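You operate a simulated robot arm through the tools that you are given. There is no shell and no other tool.

You run a simulated robot arm. Do the job below in one go: nothing can be reset, and whatever is moved stays where it is left.

Task
The blue zone is the checked one: trim the probe read-out to its 60 degrees.
Fine: zone on and steady first; then lock the trim and switch the zone off.

It is judged by the outcome, as a careful person would: the job done as asked, and still so three seconds after it is handed in. It fails if anything else is knocked over, pushed out of place, dropped, spilled or broken.

Robot
A 6-joint arm with a two-finger gripper, fixed in place. Base frame: the origin is at the foot of the arm, x ahead of it, y to its left, z up. Readings come in m, degrees, newtons and seconds.
Its first joint turns from -166.0 to 166.0 degrees. Payload 1.71 kg.
The TCP is the grasp point between the finger pads, 0.02 m short of the fingertips. In the tool frame z runs along the fingers and y along their closing line. The gripper opens to 0.096 m. The gripper's body begins 0.113 m behind the TCP.
Orientation is that of the tool frame in the base frame, as [roll, pitch, yaw] about the fixed x, y, z axes, in that order (R = Rz(yaw) Ry(pitch) Rx(roll)). With the fingers straight down and closing along the base's y, the tool's x points along the base's -x, its y along +y and its z along -z.

Tools
- The arm moves only by the tool play_rows. Its argument "deltas" is a list that holds one entry, the list of rows, each a list of 7 numbers: the shift along the base's x, y, z in m, then the turn, a rotation vector about the base's x, y, z in degrees, then the opening, from 0 (shut) to 1 (fully open). In form: [[[tx, ty, tz, rx, ry, rz, grip], ...]]. A call has 1 to 20 rows; each row shifts and turns the commanded pose from where the row before left it. A row lasts 0.2 s, in which the tool goes at most 0.05 m and 8.6 degrees; a call with a longer step from one row to the next is refused whole, and so is a gripper value outside its range. Where a pose cannot be reached the arm comes as near as it can. A force on the tool above 50 N (or 10 N above the force at the start of the call, whichever is more), or a blocked arm, ends the call early, and 0.2 s more pass. Each finger travels about 0.045 m/s and halts on what it meets, pressing with about 33 N; the grip force reading is that of the motor and also rises with nothing between the fingers. The clock runs only during rows and for 0.2 s after the last one: add rows that do not move to give the fingers time. The reply holds the time, the measured pose of the TCP, the force on the tool along the base axes, the opening and the grip force, in the units named above and with some noise, with the torque about the TCP (base axes, N m) and any sound that the robot's microphone picked up.
- Cameras (640 x 400 px; columns grow to the right, rows downward): "scene" is fixed at [0.0495, 0.65, 1.5694]; the picture's right is [-0.96, -0.29, 0.00], its down [-0.08, 0.25, -0.97] and it looks along [0.28, -0.92, -0.26] (base axes); focal length 367 px, centre (320, 200). "wrist" rides on the gripper at [0.066, 0.014, -0.145] in the tool frame; the picture's right is [-0.21, 0.98, 0.00], its down [-0.88, -0.18, -0.45] and it looks along [-0.44, -0.09, 0.90] (tool axes); focal length 275 px, centre (320, 200). There is no depth. A picture from a camera that has moved, and an enlarged one, comes with that camera's place and axes in the base frame and with its lens.
- capture(camera): a new picture of that camera. It takes no simulated time.
- lift_body(by): slides the trunk up (or, below 0, down) by that many m; the arm rides with it, the base frame stays. It gives what a move gives, with no picture.
- inspect(camera, box): a new picture of the part [left, top, right, bottom] of that camera's present view, enlarged. It takes no simulated time.
- close_job(): hands the job in; it is judged then, once.

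Places have to be worked out from the pictures, the camera data and where the tool is seen. Open the gripper and draw the arm clear of the work before you hand the job in, unless the task says otherwise.

The tools are called by a JSON object that holds its "method" and its "body". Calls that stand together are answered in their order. play_rows: Moves the arm, as the interface text tells. Its arguments: {"type":"object","properties":{"deltas":{"type":"array","items":{"type":"array","items":{"type":"array","items":{"type":"number"}}}}},"required":["deltas"]} The other tools are called the same way: lift_body (by) slides the trunk up or down; capture (camera) takes a picture; inspect (camera, box) takes an enlarged picture of a part of a camera's view; close_job () hands the job in.

At the start:

```text
clock: 0.0
ee_pos: [0.5221, -0.2659, 1.2953]
tool_rot: [179.9, -0.1, 180.0]
wrist_force: [0.2, -0.2, -0.3]
wrist_torque: [0.01, -0.02, 0.03]
grip_width: 0.096
finger_force: 0.1
trunk travel left (down, up): [-0.3, 0.09]
```

scene: 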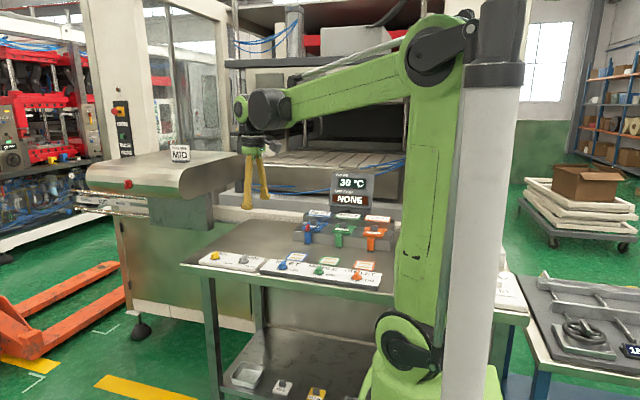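
wrist: 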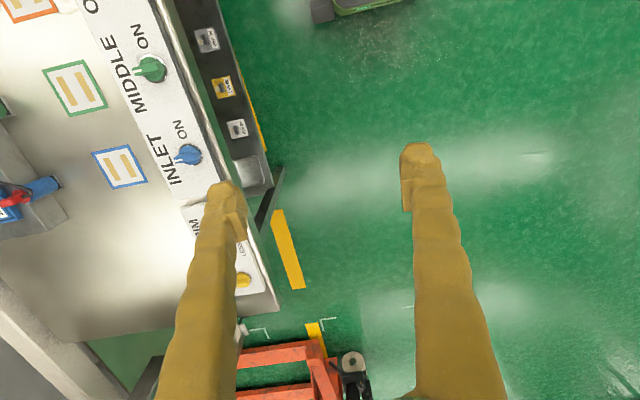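

I start by looking closely at the panel and the display from the scene camera and the wrist.

{"method": "inspect", "body": {"camera": "scene", "box": [180, 160, 400, 298]}}

{"method": "inspect", "body": {"camera": "scene", "box": [300, 165, 400, 228]}}

{"method": "inspect", "body": {"camera": "scene", "box": [190, 240, 290, 302]}}

{"method": "inspect", "body": {"camera": "wrist", "box": [0, 0, 320, 320]}}

```text
2.90 times, centred on (290, 229) of scene
camera zoom: at [0.0495, 0.65, 1.5694], right [-0.96, -0.29, 0.0], down [-0.08, 0.25, -0.97], along [0.28, -0.92, -0.26], focal length 1064 px, centre (407, 116)
```

zoom: 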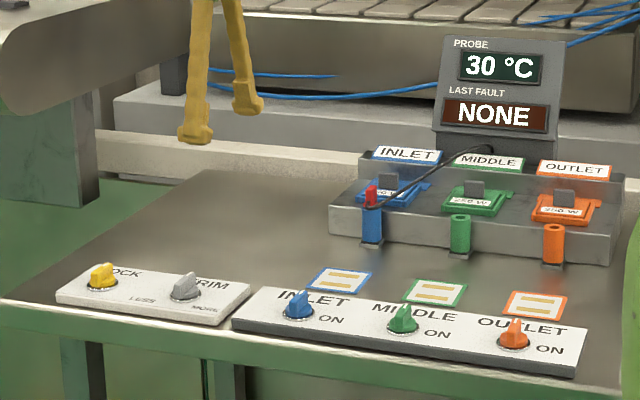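

```text
6.35 times, centred on (350, 196) of scene
camera zoom: at [0.0495, 0.65, 1.5694], right [-0.96, -0.29, 0.0], down [-0.08, 0.25, -0.97], along [0.28, -0.92, -0.26], focal length 2330 px, centre (130, 222)
```

zoom: 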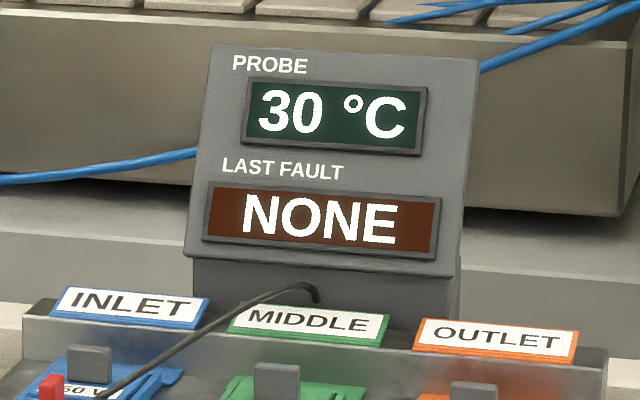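

```text
6.40 times, centred on (240, 271) of scene
camera zoom: at [0.0495, 0.65, 1.5694], right [-0.96, -0.29, 0.0], down [-0.08, 0.25, -0.97], along [0.28, -0.92, -0.26], focal length 2348 px, centre (832, -254)
```

zoom: 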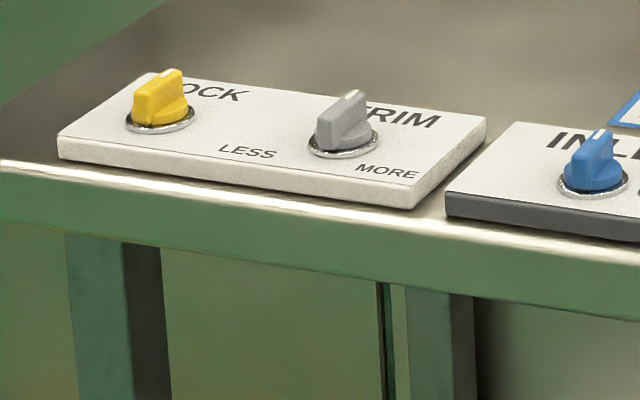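

```text
1.25 times, centred on (160, 160) of wrist
camera zoom: at [0.4566, -0.2507, 1.4404], right [0.21, 0.98, 0.0], down [0.88, -0.18, 0.44], along [0.43, -0.09, -0.9], focal length 344 px, centre (520, 250)
```

zoom: 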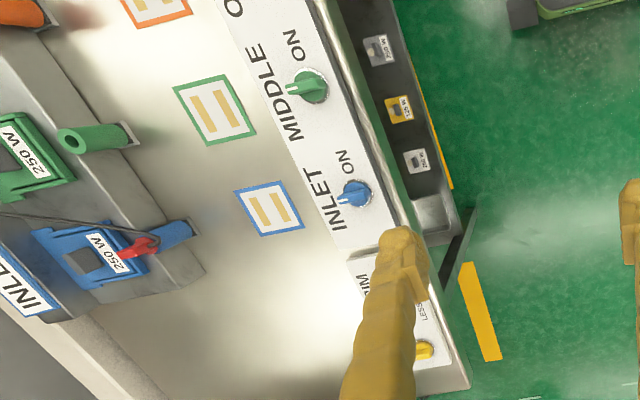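

The knobs sit in a row near y ≈ -0.50, z ≈ 0.98: INLET at x ≈ 0.54, with TRIM and LOCK further out along +x. Before touching anything I turn the tool -90° about z, so the fingers close along x and the wrist camera looks towards the panel.

{"method": "play_rows", "body": {"deltas": [[[0.01, 0, 0, 0, 0, -8.2, 1], [0.01, 0, 0, 0, 0, -8.2, 1], [0.01, 0, 0, 0, 0, -8.2, 1], [0.01, 0, 0, 0, 0, -8.2, 1], [0.01, 0, 0, 0, 0, -8.2, 1], [0.01, 0, 0, 0, 0, -8.2, 1], [0.01, 0, 0, 0, 0, -8.2, 1], [0.01, 0, 0, 0, 0, -8.2, 1], [0.01, 0, 0, 0, 0, -8.2, 1], [0.01, 0, 0, 0, 0, -8.2, 1], [0.0, 0, 0, 0, 0, -8, 1]]]}}

{"method": "capture", "body": {"camera": "wrist"}}

{"method": "capture", "body": {"camera": "scene"}}

```text
clock: 2.4
ee_pos: [0.6037, -0.2663, 1.3022]
tool_rot: [-180.0, 0.8, 89.8]
wrist_force: [1.2, 0.7, 0.1]
wrist_torque: [0.0, 0.03, -0.01]
grip_width: 0.0959
finger_force: 0.1
trunk travel left (down, up): [-0.3, 0.09]
```

```text
taken
camera wrist: at [0.618, -0.1976, 1.4463], right [0.98, -0.21, 0.0], down [-0.19, -0.87, 0.46], along [-0.09, -0.45, -0.89], focal length 275 px, centre (320, 200)
```

wrist: 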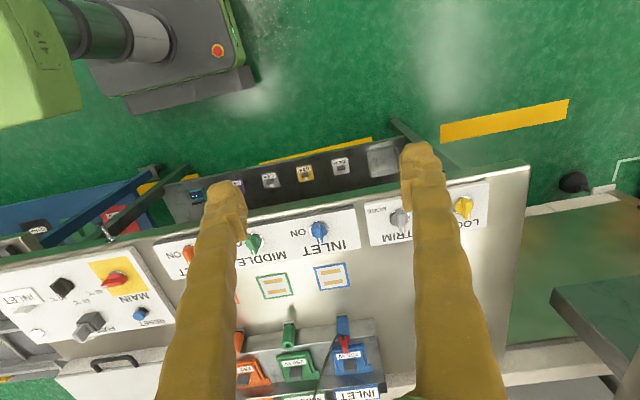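

```text
taken
```

scene: 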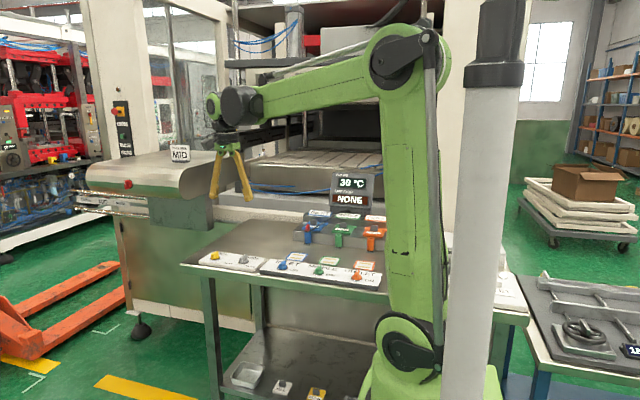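

A second panel with MAIN, RESET and a selector shows up near the arm's base. I enlarge that and the knob rows.

{"method": "inspect", "body": {"camera": "wrist", "box": [0, 230, 200, 355]}}

{"method": "inspect", "body": {"camera": "wrist", "box": [230, 160, 530, 347]}}

{"method": "inspect", "body": {"camera": "wrist", "box": [230, 270, 430, 400]}}

{"method": "inspect", "body": {"camera": "wrist", "box": [0, 140, 400, 270]}}

{"method": "inspect", "body": {"camera": "scene", "box": [480, 260, 640, 370]}}

```text
3.20 times, centred on (100, 292) of wrist
camera zoom: at [0.618, -0.1976, 1.4463], right [0.98, -0.21, 0.0], down [-0.19, -0.87, 0.46], along [-0.09, -0.45, -0.89], focal length 881 px, centre (1024, -96)
```

zoom: 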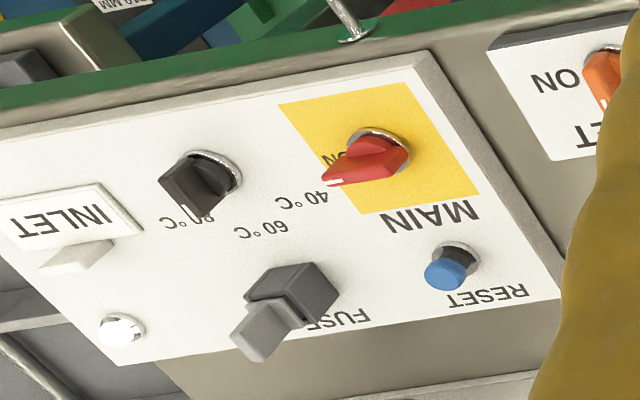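

```text
2.13 times, centred on (380, 254) of wrist
camera zoom: at [0.618, -0.1976, 1.4463], right [0.98, -0.21, 0.0], down [-0.19, -0.87, 0.46], along [-0.09, -0.45, -0.89], focal length 587 px, centre (192, 86)
```

zoom: 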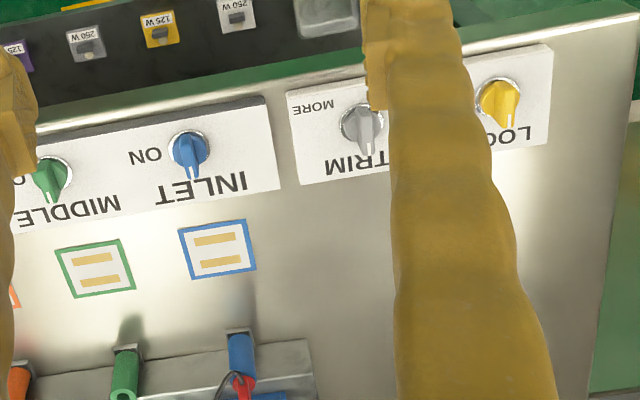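

```text
3.08 times, centred on (330, 335) of wrist
camera zoom: at [0.618, -0.1976, 1.4463], right [0.98, -0.21, 0.0], down [-0.19, -0.87, 0.46], along [-0.09, -0.45, -0.89], focal length 847 px, centre (289, -215)
```

zoom: 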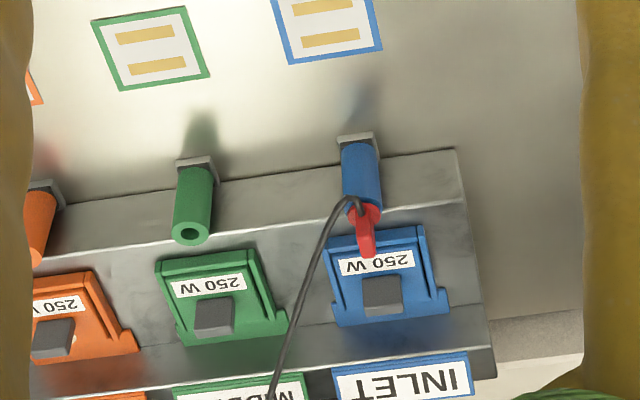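

```text
1.60 times, centred on (200, 205) of wrist
camera zoom: at [0.618, -0.1976, 1.4463], right [0.98, -0.21, 0.0], down [-0.19, -0.87, 0.46], along [-0.09, -0.45, -0.89], focal length 440 px, centre (512, 192)
```

zoom: 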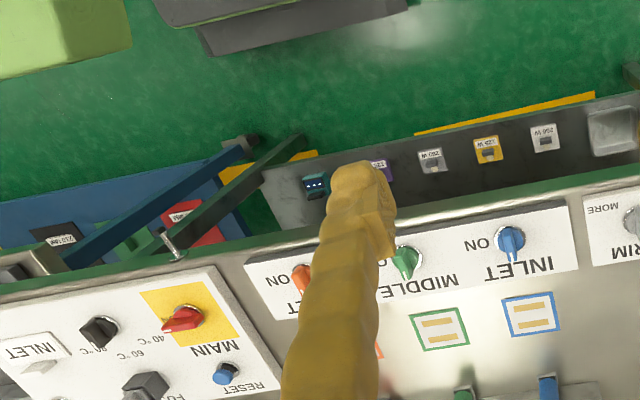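

```text
3.64 times, centred on (560, 315) of scene
camera zoom: at [0.0495, 0.65, 1.5694], right [-0.96, -0.29, 0.0], down [-0.08, 0.25, -0.97], along [0.28, -0.92, -0.26], focal length 1334 px, centre (-553, -218)
```

zoom: 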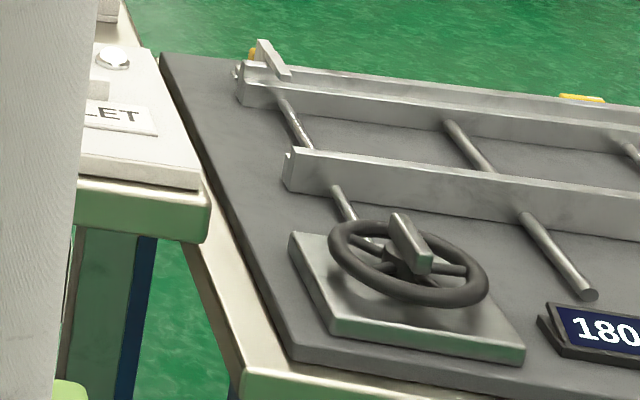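

The second panel has MAIN, a 40/60/80 °C selector, FUSE and RESET, all relevant to getting INLET to 60°. I move the camera over it at a safe height to read the true knob positions.

{"method": "play_rows", "body": {"deltas": [[[-0.04, -0.006, 0.0, 0, 0, 0, 1], [-0.04, -0.006, 0, 0, 0, 0, 1], [-0.04, -0.006, 0, 0, 0, 0, 1], [-0.04, -0.006, 0, 0, 0, 0, 1], [-0.04, -0.006, 0, 0, 0, 0, 1], [-0.04, -0.006, 0, 0, 0, 0, 1], [-0.04, -0.006, 0, 0, 0, 0, 1], [-0.04, -0.006, 0, 0, 0, 0, 1], [-0.04, -0.006, 0, 0, 0, 0, 1], [-0.04, -0.006, 0, 0, 0, 0, 1], [-0.04, -0.006, 0, 0, 0, 0, 1], [-0.04, -0.006, 0, 0, 0, 0, 1], [0, 0, 0, 0, 0, 0, 1]]]}}

{"method": "capture", "body": {"camera": "wrist"}}

{"method": "capture", "body": {"camera": "scene"}}

```text
clock: 4.7
ee_pos: [0.3032, -0.3122, 1.3264]
tool_rot: [179.1, 0.9, 106.9]
wrist_force: [-0.4, 1.7, 0.3]
wrist_torque: [0.0, -0.02, 0.01]
grip_width: 0.0958
finger_force: 0.0
trunk travel left (down, up): [-0.3, 0.09]
stopped in row 11: the arm was blocked; the commanded pose is now the measured one
```

```text
taken
camera wrist: at [0.296, -0.2421, 1.4697], right [1.0, 0.09, 0.02], down [0.07, -0.89, 0.46], along [0.05, -0.45, -0.89], focal length 275 px, centre (320, 200)
```

wrist: 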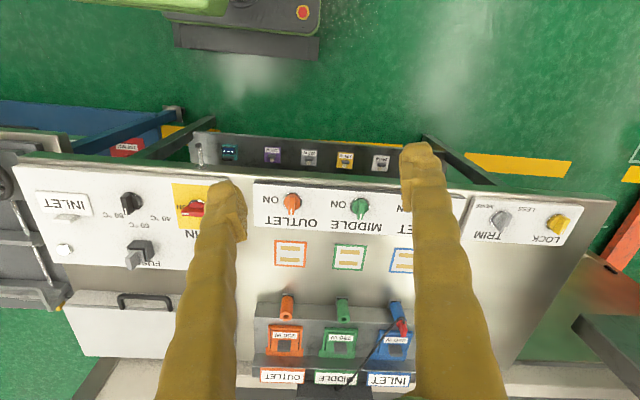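

```text
taken
```

scene: 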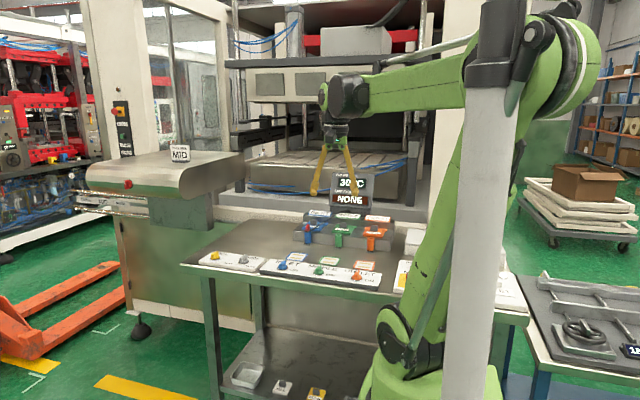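

The arm got blocked, probably because the elbow folded back towards the mast. The view is already useful from here, so I enlarge the second panel.

{"method": "inspect", "body": {"camera": "wrist", "box": [10, 160, 220, 290]}}

{"method": "inspect", "body": {"camera": "wrist", "box": [110, 170, 220, 240]}}

{"method": "inspect", "body": {"camera": "wrist", "box": [450, 180, 600, 274]}}

{"method": "inspect", "body": {"camera": "scene", "box": [380, 240, 540, 340]}}

```text
3.05 times, centred on (115, 225) of wrist
camera zoom: at [0.296, -0.2421, 1.4697], right [1.0, 0.09, 0.02], down [0.07, -0.89, 0.46], along [0.05, -0.45, -0.89], focal length 839 px, centre (945, 124)
```

zoom: 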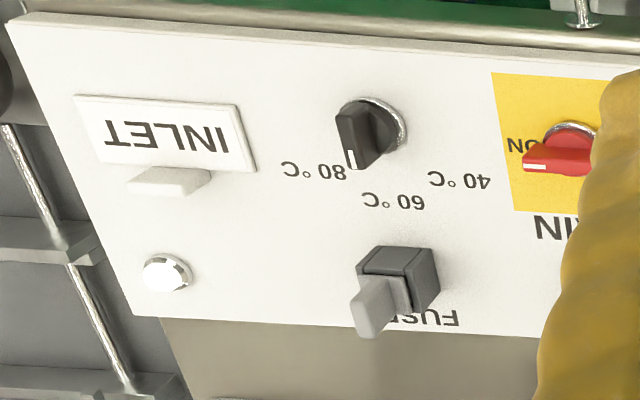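

```text
5.71 times, centred on (165, 205) of wrist
camera zoom: at [0.296, -0.2421, 1.4697], right [1.0, 0.09, 0.02], down [0.07, -0.89, 0.46], along [0.05, -0.45, -0.89], focal length 1573 px, centre (1206, 171)
```

zoom: 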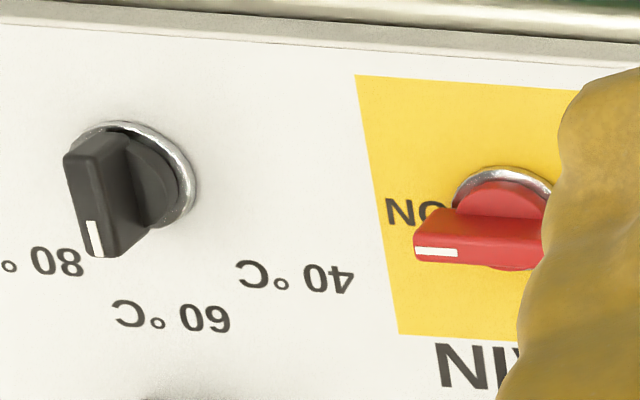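

```text
4.26 times, centred on (525, 227) of wrist
camera zoom: at [0.296, -0.2421, 1.4697], right [1.0, 0.09, 0.02], down [0.07, -0.89, 0.46], along [0.05, -0.45, -0.89], focal length 1171 px, centre (-552, 85)
```

zoom: 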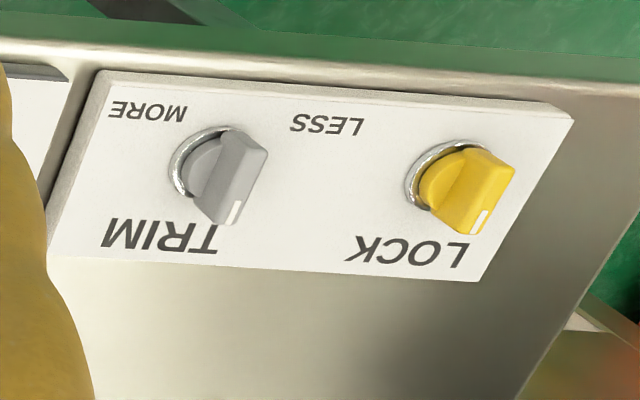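

```text
4.00 times, centred on (460, 290) of scene
camera zoom: at [0.0495, 0.65, 1.5694], right [-0.96, -0.29, 0.0], down [-0.08, 0.25, -0.97], along [0.28, -0.92, -0.26], focal length 1468 px, centre (-240, -160)
```

zoom: 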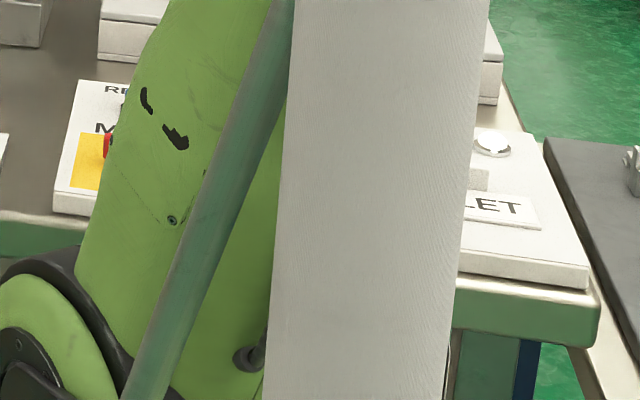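

The selector points straight up at 60 °C and MAIN points to ON (along -x), so the second panel needs nothing. Only INLET, TRIM and LOCK have to be worked. I straighten the tool, move away from the mast and go above the INLET knob.

{"method": "play_rows", "body": {"deltas": [[[0.03, 0, 0, 0.15, 0.28, -4.2, 1], [0.03, 0, 0, 0.15, 0.28, -4.2, 1], [0.03, -0.01, 0, 0.15, 0.28, -4.2, 1], [0.03, -0.02, -0.01, 0.15, 0.28, -4.3, 1], [0.025, -0.02, -0.01, 0, 0, 0, 1], [0.025, -0.02, -0.01, 0, 0, 0, 1], [0.025, -0.02, -0.01, 0, 0, 0, 1], [0.02, -0.02, -0.02, 0, 0, 0, 1], [0.015, -0.02, -0.02, 0, 0, 0, 1], [0.012, -0.028, -0.016, 0, 0, 0, 1], [0, 0, 0, 0, 0, 0, 1], [0, 0, 0, 0, 0, 0, 1]]]}}

{"method": "capture", "body": {"camera": "wrist"}}

{"method": "capture", "body": {"camera": "scene"}}

```text
clock: 7.3
ee_pos: [0.5248, -0.4701, 1.2256]
tool_rot: [-179.6, 0.2, 87.4]
wrist_force: [0.1, -0.1, 0.4]
wrist_torque: [0.0, -0.01, 0.02]
grip_width: 0.0961
finger_force: 0.1
trunk travel left (down, up): [-0.3, 0.09]
```

```text
taken
camera wrist: at [0.5432, -0.4046, 1.3696], right [0.97, -0.25, 0.0], down [-0.22, -0.87, 0.45], along [-0.12, -0.43, -0.89], focal length 275 px, centre (320, 200)
```

wrist: 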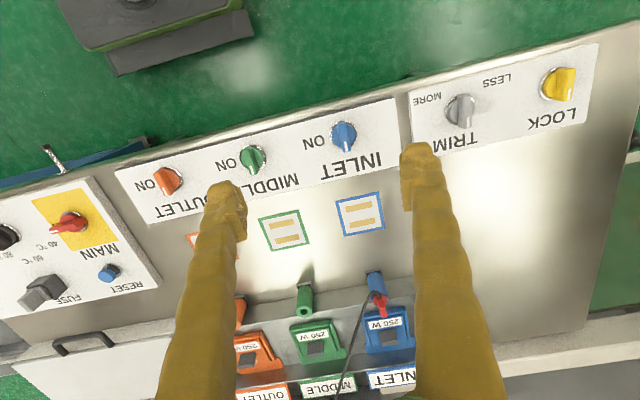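

```text
taken
```

scene: 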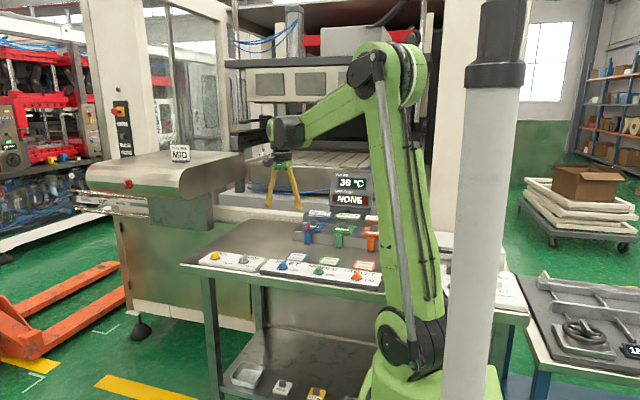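

The INLET knob works out at about (0.549, -0.504, 0.98). The measured pose trails the command by 2 cm in x, so I let it settle for a moment before descending.

{"method": "play_rows", "body": {"deltas": [[[0, 0, 0, 0, 0, 0, 1], [0, 0, 0, 0, 0, 0, 1]]]}}

{"method": "inspect", "body": {"camera": "wrist", "box": [280, 70, 440, 170]}}

```text
clock: 7.9
ee_pos: [0.5253, -0.4721, 1.2258]
tool_rot: [-179.6, 0.2, 87.3]
wrist_force: [0.5, -0.4, -0.4]
wrist_torque: [0.01, 0.01, 0.0]
grip_width: 0.096
finger_force: 0.0
trunk travel left (down, up): [-0.3, 0.09]
```

```text
4.00 times, centred on (360, 120) of wrist
camera zoom: at [0.5435, -0.4049, 1.3694], right [0.97, -0.25, 0.0], down [-0.22, -0.87, 0.45], along [-0.12, -0.43, -0.89], focal length 1101 px, centre (160, 520)
```

zoom: 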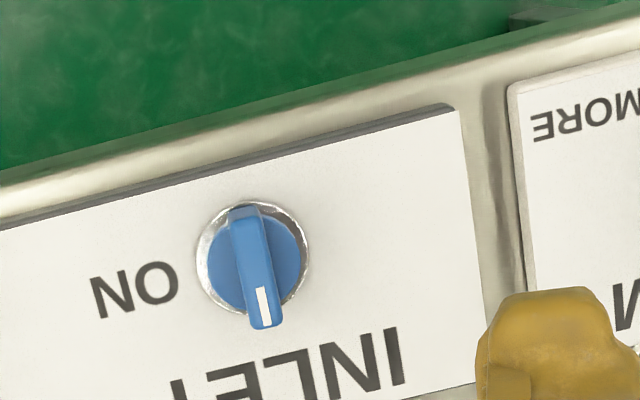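

The pose has settled with that small offset, so I'll go by measured readings. I now move above the INLET knob and lower to about z = 1.05 to check alignment.

{"method": "play_rows", "body": {"deltas": [[[0.011, -0.016, -0.02, 0, 0, 1.3, 1], [0.011, -0.016, -0.03, 0, 0, 1.4, 1], [0, 0, -0.03, 0, 0, 0, 1], [0, 0, -0.03, 0, 0, 0, 1], [0, 0, -0.03, 0, 0, 0, 1], [0, 0, -0.03, 0, 0, 0, 1], [0, 0, 0, 0, 0, 0, 1], [0, 0, 0, 0, 0, 0, 1]]]}}

{"method": "capture", "body": {"camera": "wrist"}}

{"method": "inspect", "body": {"camera": "scene", "box": [220, 180, 400, 292]}}

```text
clock: 9.7
ee_pos: [0.5431, -0.5005, 1.053]
tool_rot: [-179.7, 0.2, 90.2]
wrist_force: [0.6, -0.6, 0.0]
wrist_torque: [-0.03, 0.0, -0.04]
grip_width: 0.096
finger_force: 0.0
trunk travel left (down, up): [-0.3, 0.09]
```

```text
taken
camera wrist: at [0.5589, -0.4333, 1.1976], right [0.98, -0.2, 0.0], down [-0.18, -0.88, 0.45], along [-0.1, -0.44, -0.89], focal length 275 px, centre (320, 200)
```

wrist: 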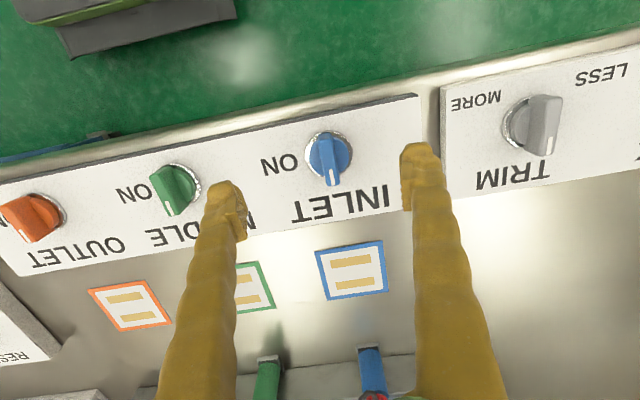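

```text
3.56 times, centred on (310, 236) of scene
camera zoom: at [0.0495, 0.65, 1.5694], right [-0.96, -0.29, 0.0], down [-0.08, 0.25, -0.97], along [0.28, -0.92, -0.26], focal length 1305 px, centre (356, 72)
```

zoom: 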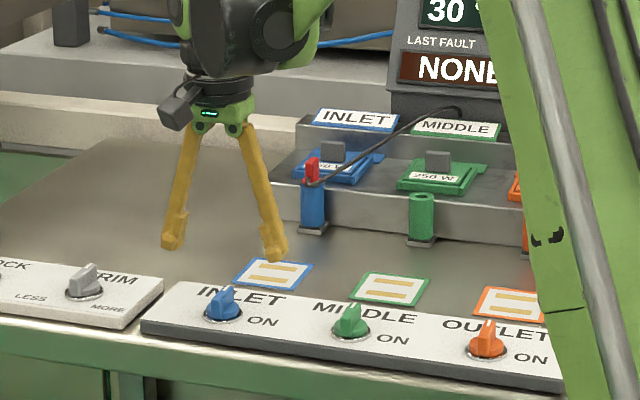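

The knob axis is near (0.549, -0.505), about 6 mm off in x. I shift over it and descend to z ≈ 1.0 with the fingers partly closed.

{"method": "play_rows", "body": {"deltas": [[[0.006, -0.003, -0.01, 0, 0, 0, 0.7], [0, 0, -0.015, 0, 0, 0, 0.6], [0, 0, -0.015, 0, 0, 0, 0.5], [0, 0, -0.008, 0, 0, 0, 0.5], [0, 0, -0.005, 0, 0, 0, 0.5], [0, 0, 0, 0, 0, 0, 0.5]]]}}

{"method": "capture", "body": {"camera": "wrist"}}

{"method": "inspect", "body": {"camera": "scene", "box": [230, 220, 330, 282]}}

```text
clock: 11.1
ee_pos: [0.5506, -0.5039, 1.001]
tool_rot: [-179.8, 0.3, 90.1]
wrist_force: [1.0, 0.0, 0.7]
wrist_torque: [-0.01, 0.03, 0.0]
grip_width: 0.048
finger_force: 0.0
trunk travel left (down, up): [-0.3, 0.09]
```

```text
taken
camera wrist: at [0.5655, -0.4367, 1.1453], right [0.98, -0.2, 0.0], down [-0.18, -0.88, 0.45], along [-0.1, -0.44, -0.89], focal length 275 px, centre (320, 200)
```

wrist: 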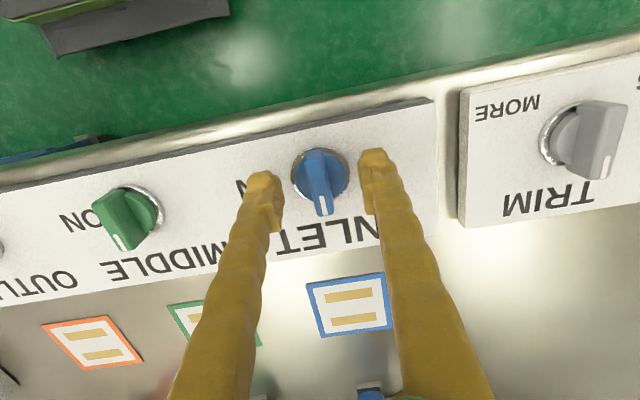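

```text
6.40 times, centred on (280, 251) of scene
camera zoom: at [0.0495, 0.65, 1.5694], right [-0.96, -0.29, 0.0], down [-0.08, 0.25, -0.97], along [0.28, -0.92, -0.26], focal length 2348 px, centre (576, -126)
```

zoom: 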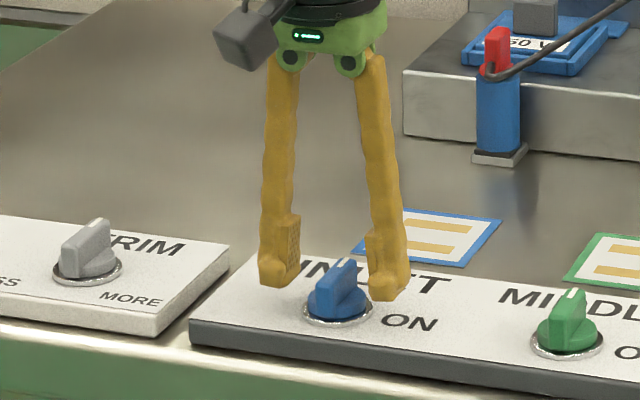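

The fingers straddle the blade and it is centred between them. I lower 5 mm more and close on it.

{"method": "play_rows", "body": {"deltas": [[[0, 0, -0.005, 0, 0, 0, 0.5], [0, 0, 0, 0, 0, 0, 0.3], [0, 0, 0, 0, 0, 0, 0.15], [0, 0, 0, 0, 0, 0, 0.1], [0, 0, 0, 0, 0, 0, 0.05], [0, 0, 0, 0, 0, 0, 0.05]]]}}

{"method": "capture", "body": {"camera": "wrist"}}

```text
clock: 12.5
ee_pos: [0.5499, -0.506, 0.9966]
tool_rot: [-179.7, 0.1, 90.1]
wrist_force: [-2.0, -0.2, -3.6]
wrist_torque: [-0.05, 0.01, 0.01]
grip_width: 0.0114
finger_force: 34.9
trunk travel left (down, up): [-0.3, 0.09]
```

```text
taken
camera wrist: at [0.5651, -0.4379, 1.1407], right [0.98, -0.2, 0.0], down [-0.18, -0.88, 0.45], along [-0.1, -0.44, -0.89], focal length 275 px, centre (320, 200)
```

wrist: 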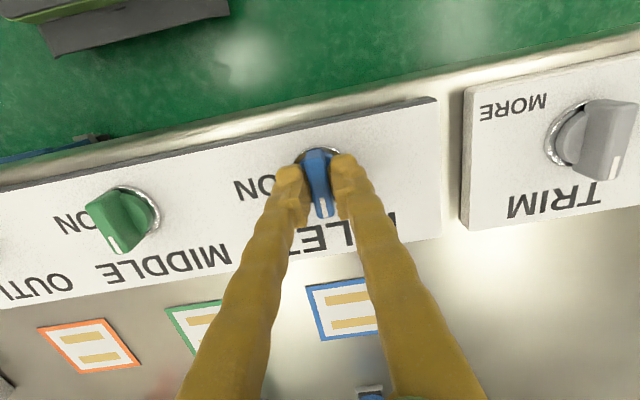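

The grip holds the 11.4 mm blade. I turn it clockwise towards ON in two parts, watching torque.

{"method": "play_rows", "body": {"deltas": [[[0, 0, 0, 0, 0, -7.5, 0.05], [0, 0, 0, 0, 0, -7.5, 0.05], [0, 0, 0, 0, 0, -7.5, 0.05], [0, 0, 0, 0, 0, -7.5, 0.05], [0, 0, 0, 0, 0, -7.5, 0.05], [0, 0, 0, 0, 0, -7.5, 0.05], [0, 0, 0, 0, 0, 0, 0.05]]]}}

{"method": "capture", "body": {"camera": "wrist"}}

{"method": "inspect", "body": {"camera": "scene", "box": [220, 160, 400, 285]}}

```text
clock: 14.1
ee_pos: [0.5508, -0.5049, 0.9951]
tool_rot: [-179.8, 0.2, 45.1]
wrist_force: [7.0, -5.9, 16.2]
wrist_torque: [-0.08, -0.11, 0.04]
grip_width: 0.0113
finger_force: 35.2
trunk travel left (down, up): [-0.3, 0.09]
```

```text
taken
camera wrist: at [0.6082, -0.4676, 1.1406], right [0.55, -0.84, 0.0], down [-0.75, -0.49, 0.45], along [-0.38, -0.24, -0.89], focal length 275 px, centre (320, 200)
```

wrist: 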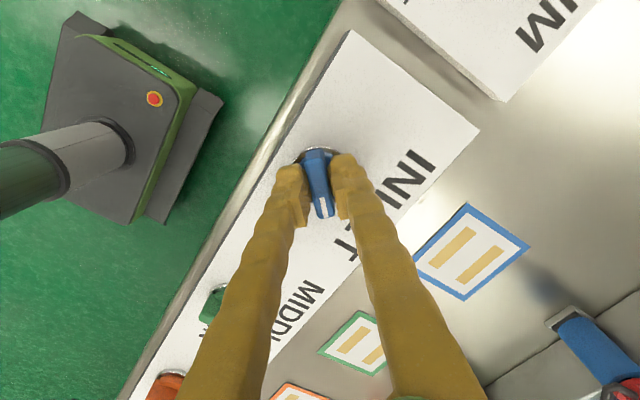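

```text
3.20 times, centred on (310, 222) of scene
camera zoom: at [0.0495, 0.65, 1.5694], right [-0.96, -0.29, 0.0], down [-0.08, 0.25, -0.97], along [0.28, -0.92, -0.26], focal length 1174 px, centre (352, 128)
```

zoom: 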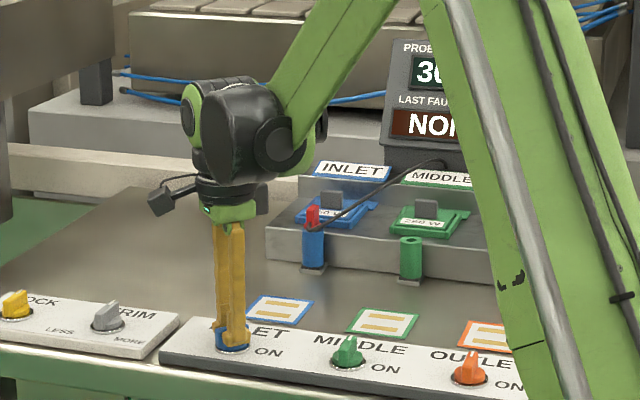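

The knob turned with the fingers to 45° with low torque. I continue the other 45°, easing 1 mm up because of the 16 N vertical load.

{"method": "play_rows", "body": {"deltas": [[[0, 0, 0.001, 0, 0, -7.5, 0.05], [0, 0, 0, 0, 0, -7.5, 0.05], [0, 0, 0, 0, 0, -7.5, 0.05], [0, 0, 0, 0, 0, -7.5, 0.05], [0, 0, 0, 0, 0, -7.5, 0.05], [0, 0, 0, 0, 0, -7.5, 0.05], [0, 0, 0, 0, 0, 0, 0.05]]]}}

{"method": "capture", "body": {"camera": "wrist"}}

{"method": "inspect", "body": {"camera": "scene", "box": [220, 160, 400, 285]}}

```text
clock: 15.7
ee_pos: [0.5503, -0.5064, 0.9962]
tool_rot: [-179.7, 0.2, 0.0]
wrist_force: [3.9, -12.1, -2.4]
wrist_torque: [-0.18, 0.1, 0.0]
grip_width: 0.0113
finger_force: 34.6
trunk travel left (down, up): [-0.3, 0.09]
```

```text
taken
camera wrist: at [0.6178, -0.5194, 1.1405], right [-0.21, -0.98, 0.0], down [-0.87, 0.18, 0.45], along [-0.44, 0.1, -0.89], focal length 275 px, centre (320, 200)
```

wrist: 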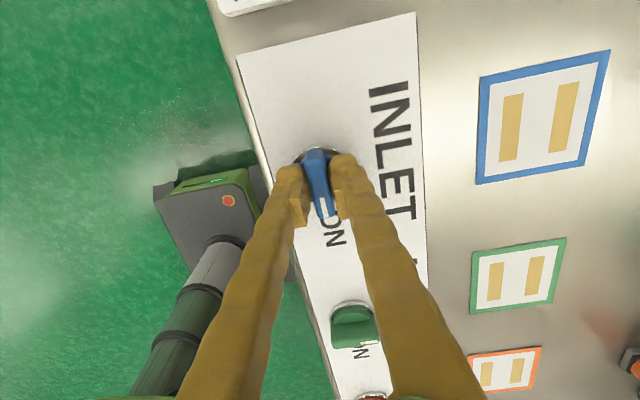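

```text
3.20 times, centred on (310, 222) of scene
camera zoom: at [0.0495, 0.65, 1.5694], right [-0.96, -0.29, 0.0], down [-0.08, 0.25, -0.97], along [0.28, -0.92, -0.26], focal length 1174 px, centre (352, 128)
```

zoom: 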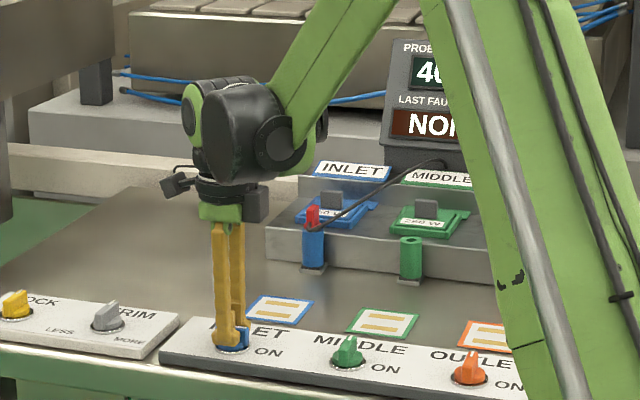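

INLET now points to ON and the read-out is rising (4x). I release and lift clear, then check the display.

{"method": "play_rows", "body": {"deltas": [[[0, 0, 0, 0, 0, 0, 0.3], [0, 0, 0, 0, 0, 0, 0.4], [0, 0, 0, 0, 0, 0, 0.5], [0, 0, 0.02, 0, 0, 0, 0.5], [0, 0, 0.03, 0, 0, 0, 0.5], [0, 0, 0.03, 0, 0, 0, 0.5], [0, 0, 0.03, 0, 0, 0, 0.6], [0.02, 0, 0, 0, 0, 8.2, 0.8], [0.02, 0, 0, 0, 0, 8.2, 1], [0.02, 0, 0, 0, 0, 8.2, 1], [0.02, 0, 0, 0, 0, 8.2, 1], [0.02, 0, 0, 0, 0, 8.2, 1], [0.02, 0, 0, 0, 0, 8.2, 1], [0.02, 0, 0, 0, 0, 8.2, 1], [0.01, 0, 0, 0, 0, 8.2, 1], [0.01, 0, 0, 0, 0, 8.2, 1], [0, 0, 0, 0, 0, 8.2, 1], [0, 0, 0, 0, 0, 8, 1], [0, 0, 0, 0, 0, 0, 1]]]}}

{"method": "capture", "body": {"camera": "wrist"}}

{"method": "inspect", "body": {"camera": "scene", "box": [220, 160, 400, 285]}}

```text
clock: 19.7
ee_pos: [0.7105, -0.5049, 1.1066]
tool_rot: [-179.7, 0.2, 90.2]
wrist_force: [0.9, 0.8, 0.8]
wrist_torque: [0.04, 0.0, 0.03]
grip_width: 0.0959
finger_force: 0.0
trunk travel left (down, up): [-0.3, 0.09]
```

```text
taken
camera wrist: at [0.726, -0.438, 1.2508], right [0.98, -0.2, 0.0], down [-0.18, -0.88, 0.45], along [-0.09, -0.44, -0.89], focal length 275 px, centre (320, 200)
```

wrist: 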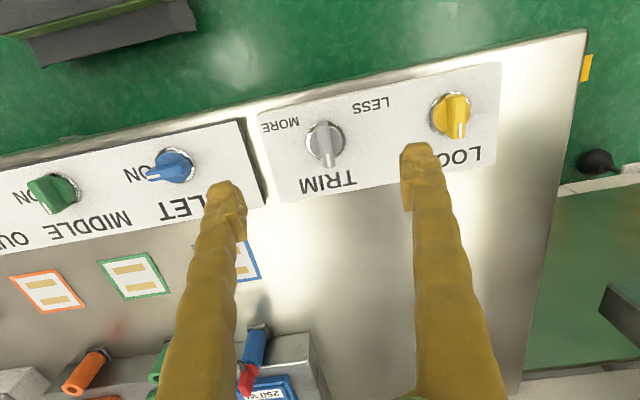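

```text
3.20 times, centred on (310, 222) of scene
camera zoom: at [0.0495, 0.65, 1.5694], right [-0.96, -0.29, 0.0], down [-0.08, 0.25, -0.97], along [0.28, -0.92, -0.26], focal length 1174 px, centre (352, 128)
```

zoom: 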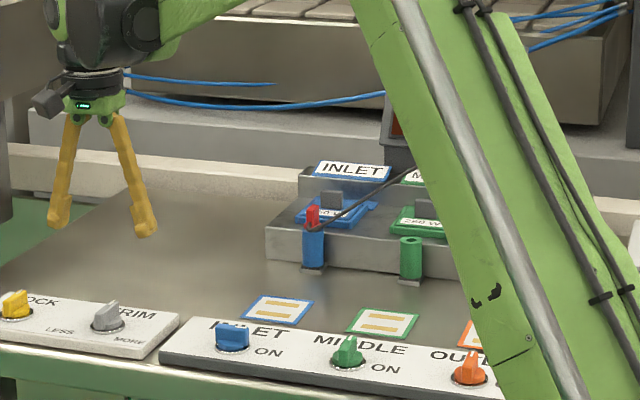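

INLET points to ON, but the arm hides the display from here. I retreat up and back to read it and to let the zone become steady.

{"method": "play_rows", "body": {"deltas": [[[-0.03, 0.01, 0.03, 0, 0, 0, 1], [-0.03, 0.01, 0.03, 0, 0, 0, 1], [-0.03, 0.01, 0.03, 0, 0, 0, 1], [-0.03, 0.01, 0.03, 0, 0, 0, 1], [-0.03, 0.01, 0.03, 0, 0, 0, 1], [0, 0, 0, 0, 0, 0, 1], [0, 0, 0, 0, 0, 0, 1]]]}}

{"method": "inspect", "body": {"camera": "scene", "box": [280, 160, 440, 260]}}

```text
clock: 21.3
ee_pos: [0.5582, -0.453, 1.2564]
tool_rot: [-179.6, 0.1, 90.1]
wrist_force: [0.1, -0.5, -1.6]
wrist_torque: [0.02, 0.06, 0.03]
grip_width: 0.096
finger_force: 0.0
trunk travel left (down, up): [-0.3, 0.09]
```

```text
4.00 times, centred on (360, 210) of scene
camera zoom: at [0.0495, 0.65, 1.5694], right [-0.96, -0.29, 0.0], down [-0.08, 0.25, -0.97], along [0.28, -0.92, -0.26], focal length 1468 px, centre (160, 160)
```

zoom: 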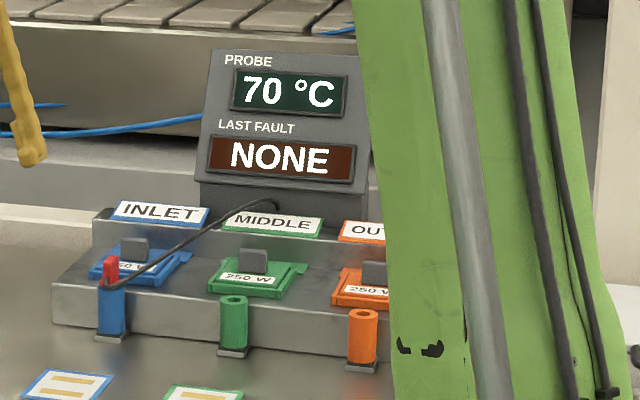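

The display reads 70 °C and may still be climbing. I wait about 4 s and read again.

{"method": "play_rows", "body": {"deltas": [[[0, 0, 0, 0, 0, 0, 1], [0, 0, 0, 0, 0, 0, 1], [0, 0, 0, 0, 0, 0, 1], [0, 0, 0, 0, 0, 0, 1], [0, 0, 0, 0, 0, 0, 1], [0, 0, 0, 0, 0, 0, 1], [0, 0, 0, 0, 0, 0, 1], [0, 0, 0, 0, 0, 0, 1], [0, 0, 0, 0, 0, 0, 1], [0, 0, 0, 0, 0, 0, 1], [0, 0, 0, 0, 0, 0, 1], [0, 0, 0, 0, 0, 0, 1], [0, 0, 0, 0, 0, 0, 1], [0, 0, 0, 0, 0, 0, 1], [0, 0, 0, 0, 0, 0, 1], [0, 0, 0, 0, 0, 0, 1], [0, 0, 0, 0, 0, 0, 1], [0, 0, 0, 0, 0, 0, 1], [0, 0, 0, 0, 0, 0, 1], [0, 0, 0, 0, 0, 0, 1]]]}}

{"method": "inspect", "body": {"camera": "scene", "box": [280, 160, 440, 260]}}

{"method": "inspect", "body": {"camera": "wrist", "box": [220, 60, 640, 322]}}

```text
clock: 25.5
ee_pos: [0.5564, -0.4545, 1.2575]
tool_rot: [-179.7, 0.2, 90.1]
wrist_force: [-0.4, -0.2, 0.7]
wrist_torque: [0.02, 0.01, 0.0]
grip_width: 0.0958
finger_force: 0.0
trunk travel left (down, up): [-0.3, 0.09]
```

```text
4.00 times, centred on (360, 210) of scene
camera zoom: at [0.0495, 0.65, 1.5694], right [-0.96, -0.29, 0.0], down [-0.08, 0.25, -0.97], along [0.28, -0.92, -0.26], focal length 1468 px, centre (160, 160)
```

zoom: 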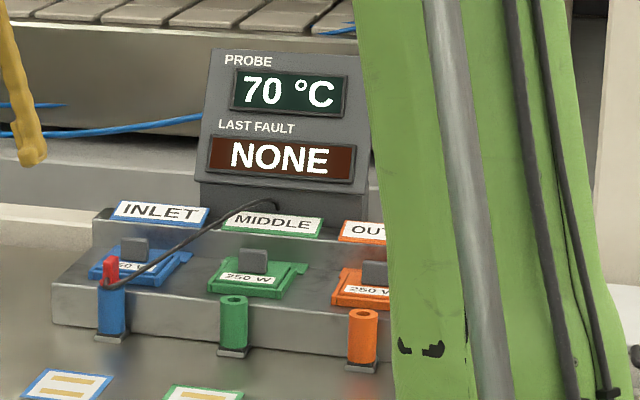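

```text
1.52 times, centred on (430, 191) of wrist
camera zoom: at [0.5728, -0.3869, 1.4012], right [0.98, -0.2, 0.0], down [-0.18, -0.88, 0.45], along [-0.1, -0.44, -0.89], focal length 420 px, centre (152, 214)
```

zoom: 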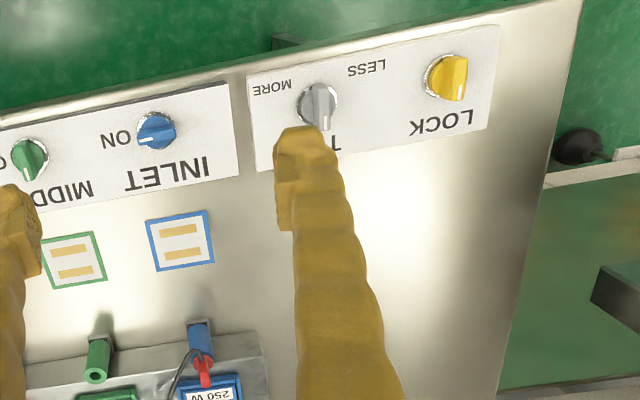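

It is steady at 70 °C, so the trim must go LESS (counter-clockwise) by 10°. I move over the TRIM knob at about (0.716, -0.511).

{"method": "play_rows", "body": {"deltas": [[[0.032, -0.0113, -0.02, 0, 0, 0, 1], [0.032, -0.0113, -0.02, 0, 0, 0, 1], [0.032, -0.0113, -0.03, 0, 0, 0, 1], [0.032, -0.0113, -0.03, 0, 0, 0, 0.9], [0.032, -0.0113, -0.03, 0, 0, 0, 0.8], [0, 0, -0.03, 0, 0, 0, 0.7], [0, 0, -0.03, 0, 0, 0, 0.6], [0, 0, -0.01, 0, 0, 0, 0.5], [0, 0, 0, 0, 0, 0, 0.5], [0, 0, 0, 0, 0, 0, 0.5]]]}}

{"method": "capture", "body": {"camera": "wrist"}}

{"method": "inspect", "body": {"camera": "scene", "box": [190, 200, 310, 280]}}

```text
clock: 27.7
ee_pos: [0.7209, -0.5107, 1.0575]
tool_rot: [-179.8, 0.2, 90.0]
wrist_force: [-0.7, 0.2, 0.4]
wrist_torque: [0.01, 0.02, 0.01]
grip_width: 0.048
finger_force: 0.1
trunk travel left (down, up): [-0.3, 0.09]
```

```text
taken
camera wrist: at [0.7358, -0.4439, 1.2024], right [0.98, -0.2, 0.0], down [-0.18, -0.88, 0.45], along [-0.1, -0.44, -0.89], focal length 275 px, centre (320, 200)
```

wrist: 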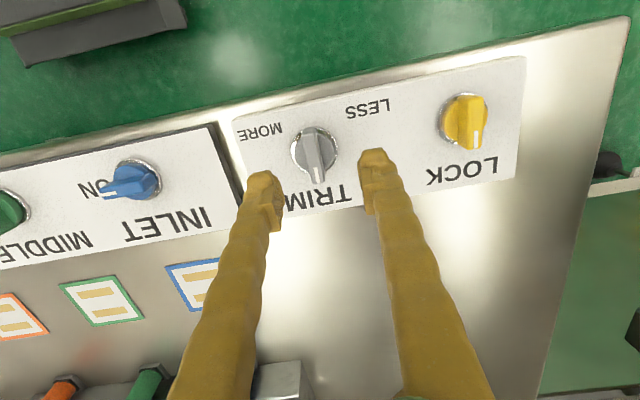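

```text
5.00 times, centred on (250, 240) of scene
camera zoom: at [0.0495, 0.65, 1.5694], right [-0.96, -0.29, 0.0], down [-0.08, 0.25, -0.97], along [0.28, -0.92, -0.26], focal length 1835 px, centre (670, 0)
```

zoom: 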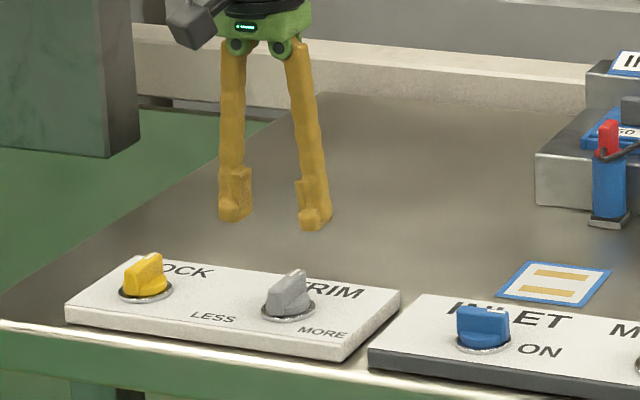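

I correct by -5 mm in x, descend to grip height and close on the TRIM blade.

{"method": "play_rows", "body": {"deltas": [[[-0.005, 0.001, -0.015, 0, 0, 0, 0.5], [0, 0, -0.015, 0, 0, 0, 0.5], [0, 0, -0.015, 0, 0, 0, 0.5], [0, 0, -0.008, 0, 0, 0, 0.5], [0, 0, -0.006, 0, 0, 0, 0.5], [0, 0, 0, 0, 0, 0, 0.5], [0, 0, 0, 0, 0, 0, 0.5]]]}}

{"method": "capture", "body": {"camera": "wrist"}}

{"method": "inspect", "body": {"camera": "scene", "box": [190, 200, 310, 280]}}

```text
clock: 29.3
ee_pos: [0.7154, -0.5097, 0.9969]
tool_rot: [-179.7, 0.3, 90.0]
wrist_force: [0.2, -0.5, -0.2]
wrist_torque: [0.04, 0.02, 0.03]
grip_width: 0.0479
finger_force: 0.0
trunk travel left (down, up): [-0.3, 0.09]
```

```text
taken
camera wrist: at [0.7302, -0.4429, 1.1426], right [0.98, -0.2, 0.0], down [-0.18, -0.88, 0.45], along [-0.1, -0.44, -0.89], focal length 275 px, centre (320, 200)
```

wrist: 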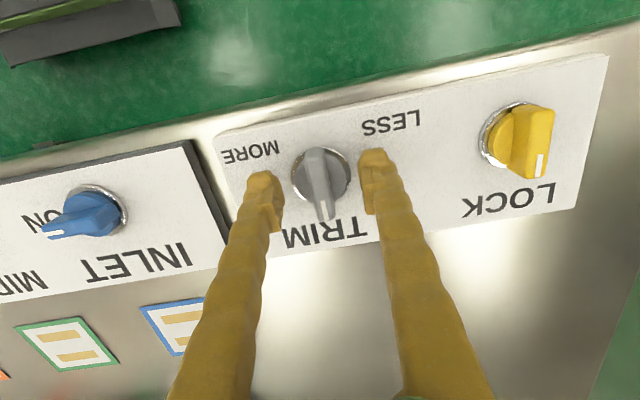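

```text
5.00 times, centred on (250, 240) of scene
camera zoom: at [0.0495, 0.65, 1.5694], right [-0.96, -0.29, 0.0], down [-0.08, 0.25, -0.97], along [0.28, -0.92, -0.26], focal length 1835 px, centre (670, 0)
```

zoom: 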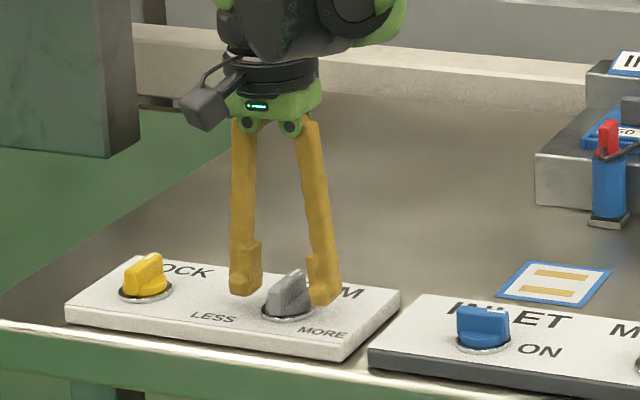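

The blade is centred between the fingers. I close on it and turn counter-clockwise (LESS) by 20° as a first step.

{"method": "play_rows", "body": {"deltas": [[[0, 0, 0, 0, 0, 0, 0.3], [0, 0, 0, 0, 0, 0, 0.15], [0, 0, 0, 0, 0, 0, 0.05], [0, 0, 0, 0, 0, 0, 0.05], [0, 0, 0, 0, 0, 0, 0.05], [0, 0, 0, 0, 0, 5, 0.05], [0, 0, 0, 0, 0, 5, 0.05], [0, 0, 0, 0, 0, 5, 0.05], [0, 0, 0, 0, 0, 5, 0.05], [0, 0, 0, 0, 0, 0, 0.05]]]}}

{"method": "capture", "body": {"camera": "wrist"}}

{"method": "capture", "body": {"camera": "scene"}}

```text
clock: 31.5
ee_pos: [0.7144, -0.5106, 0.9998]
tool_rot: [-179.7, 0.3, 110.1]
wrist_force: [-9.1, -9.3, 7.2]
wrist_torque: [-0.17, 0.07, 0.0]
grip_width: 0.011
finger_force: 35.2
trunk travel left (down, up): [-0.3, 0.09]
```

```text
taken
camera wrist: at [0.7059, -0.442, 1.1425], right [0.99, 0.14, 0.0], down [0.13, -0.88, 0.45], along [0.06, -0.44, -0.89], focal length 275 px, centre (320, 200)
```

wrist: 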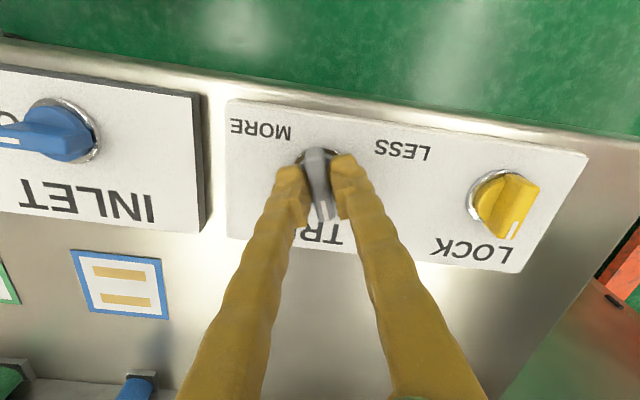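

```text
taken
```

scene: 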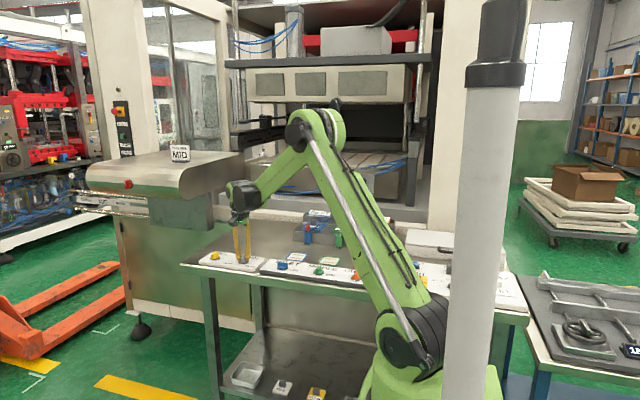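

The knob followed 20° towards LESS. I release, lift and retreat to read the display, keeping the yaw for regripping.

{"method": "play_rows", "body": {"deltas": [[[0, 0, 0, 0, 0, 0, 0.2], [0, 0, 0, 0, 0, 0, 0.35], [0, 0, 0, 0, 0, 0, 0.5], [0, 0, 0, 0, 0, 0, 0.5], [0, 0, 0.03, 0, 0, 0, 0.5], [0, 0, 0.03, 0, 0, 0, 0.5], [-0.03, 0.01, 0.04, 0, 0, 0, 0.5], [-0.03, 0.01, 0.04, 0, 0, 0, 0.5], [-0.03, 0.01, 0.04, 0, 0, 0, 0.5], [-0.03, 0.01, 0.04, 0, 0, 0, 0.5], [-0.03, 0.01, 0.03, 0, 0, 0, 0.5], [0, 0, 0, 0, 0, 0, 0.5], [0, 0, 0, 0, 0, 0, 0.5]]]}}

{"method": "inspect", "body": {"camera": "scene", "box": [280, 160, 440, 260]}}

{"method": "capture", "body": {"camera": "wrist"}}

```text
refused: row 7 steps farther than a row can; nothing moved
```

```text
4.00 times, centred on (360, 210) of scene
camera zoom: at [0.0495, 0.65, 1.5694], right [-0.96, -0.29, 0.0], down [-0.08, 0.25, -0.97], along [0.28, -0.92, -0.26], focal length 1468 px, centre (160, 160)
```

zoom: 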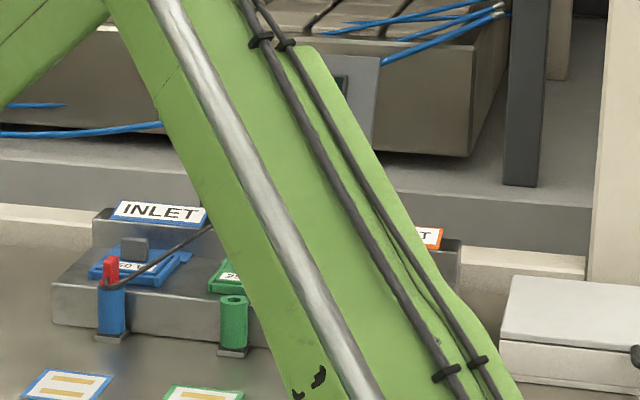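

```text
taken
camera wrist: at [0.7059, -0.442, 1.1425], right [0.99, 0.14, 0.0], down [0.13, -0.88, 0.45], along [0.06, -0.44, -0.89], focal length 275 px, centre (320, 200)
```

wrist: 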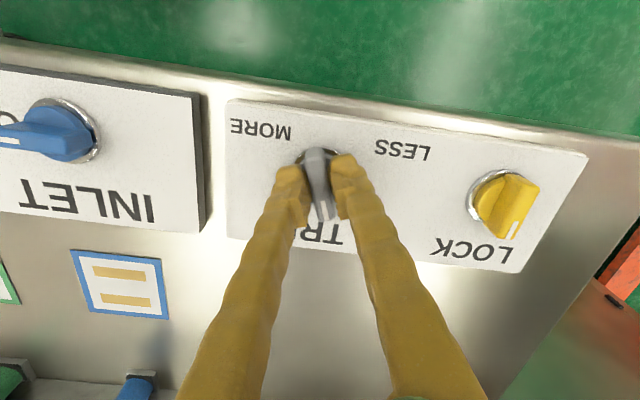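

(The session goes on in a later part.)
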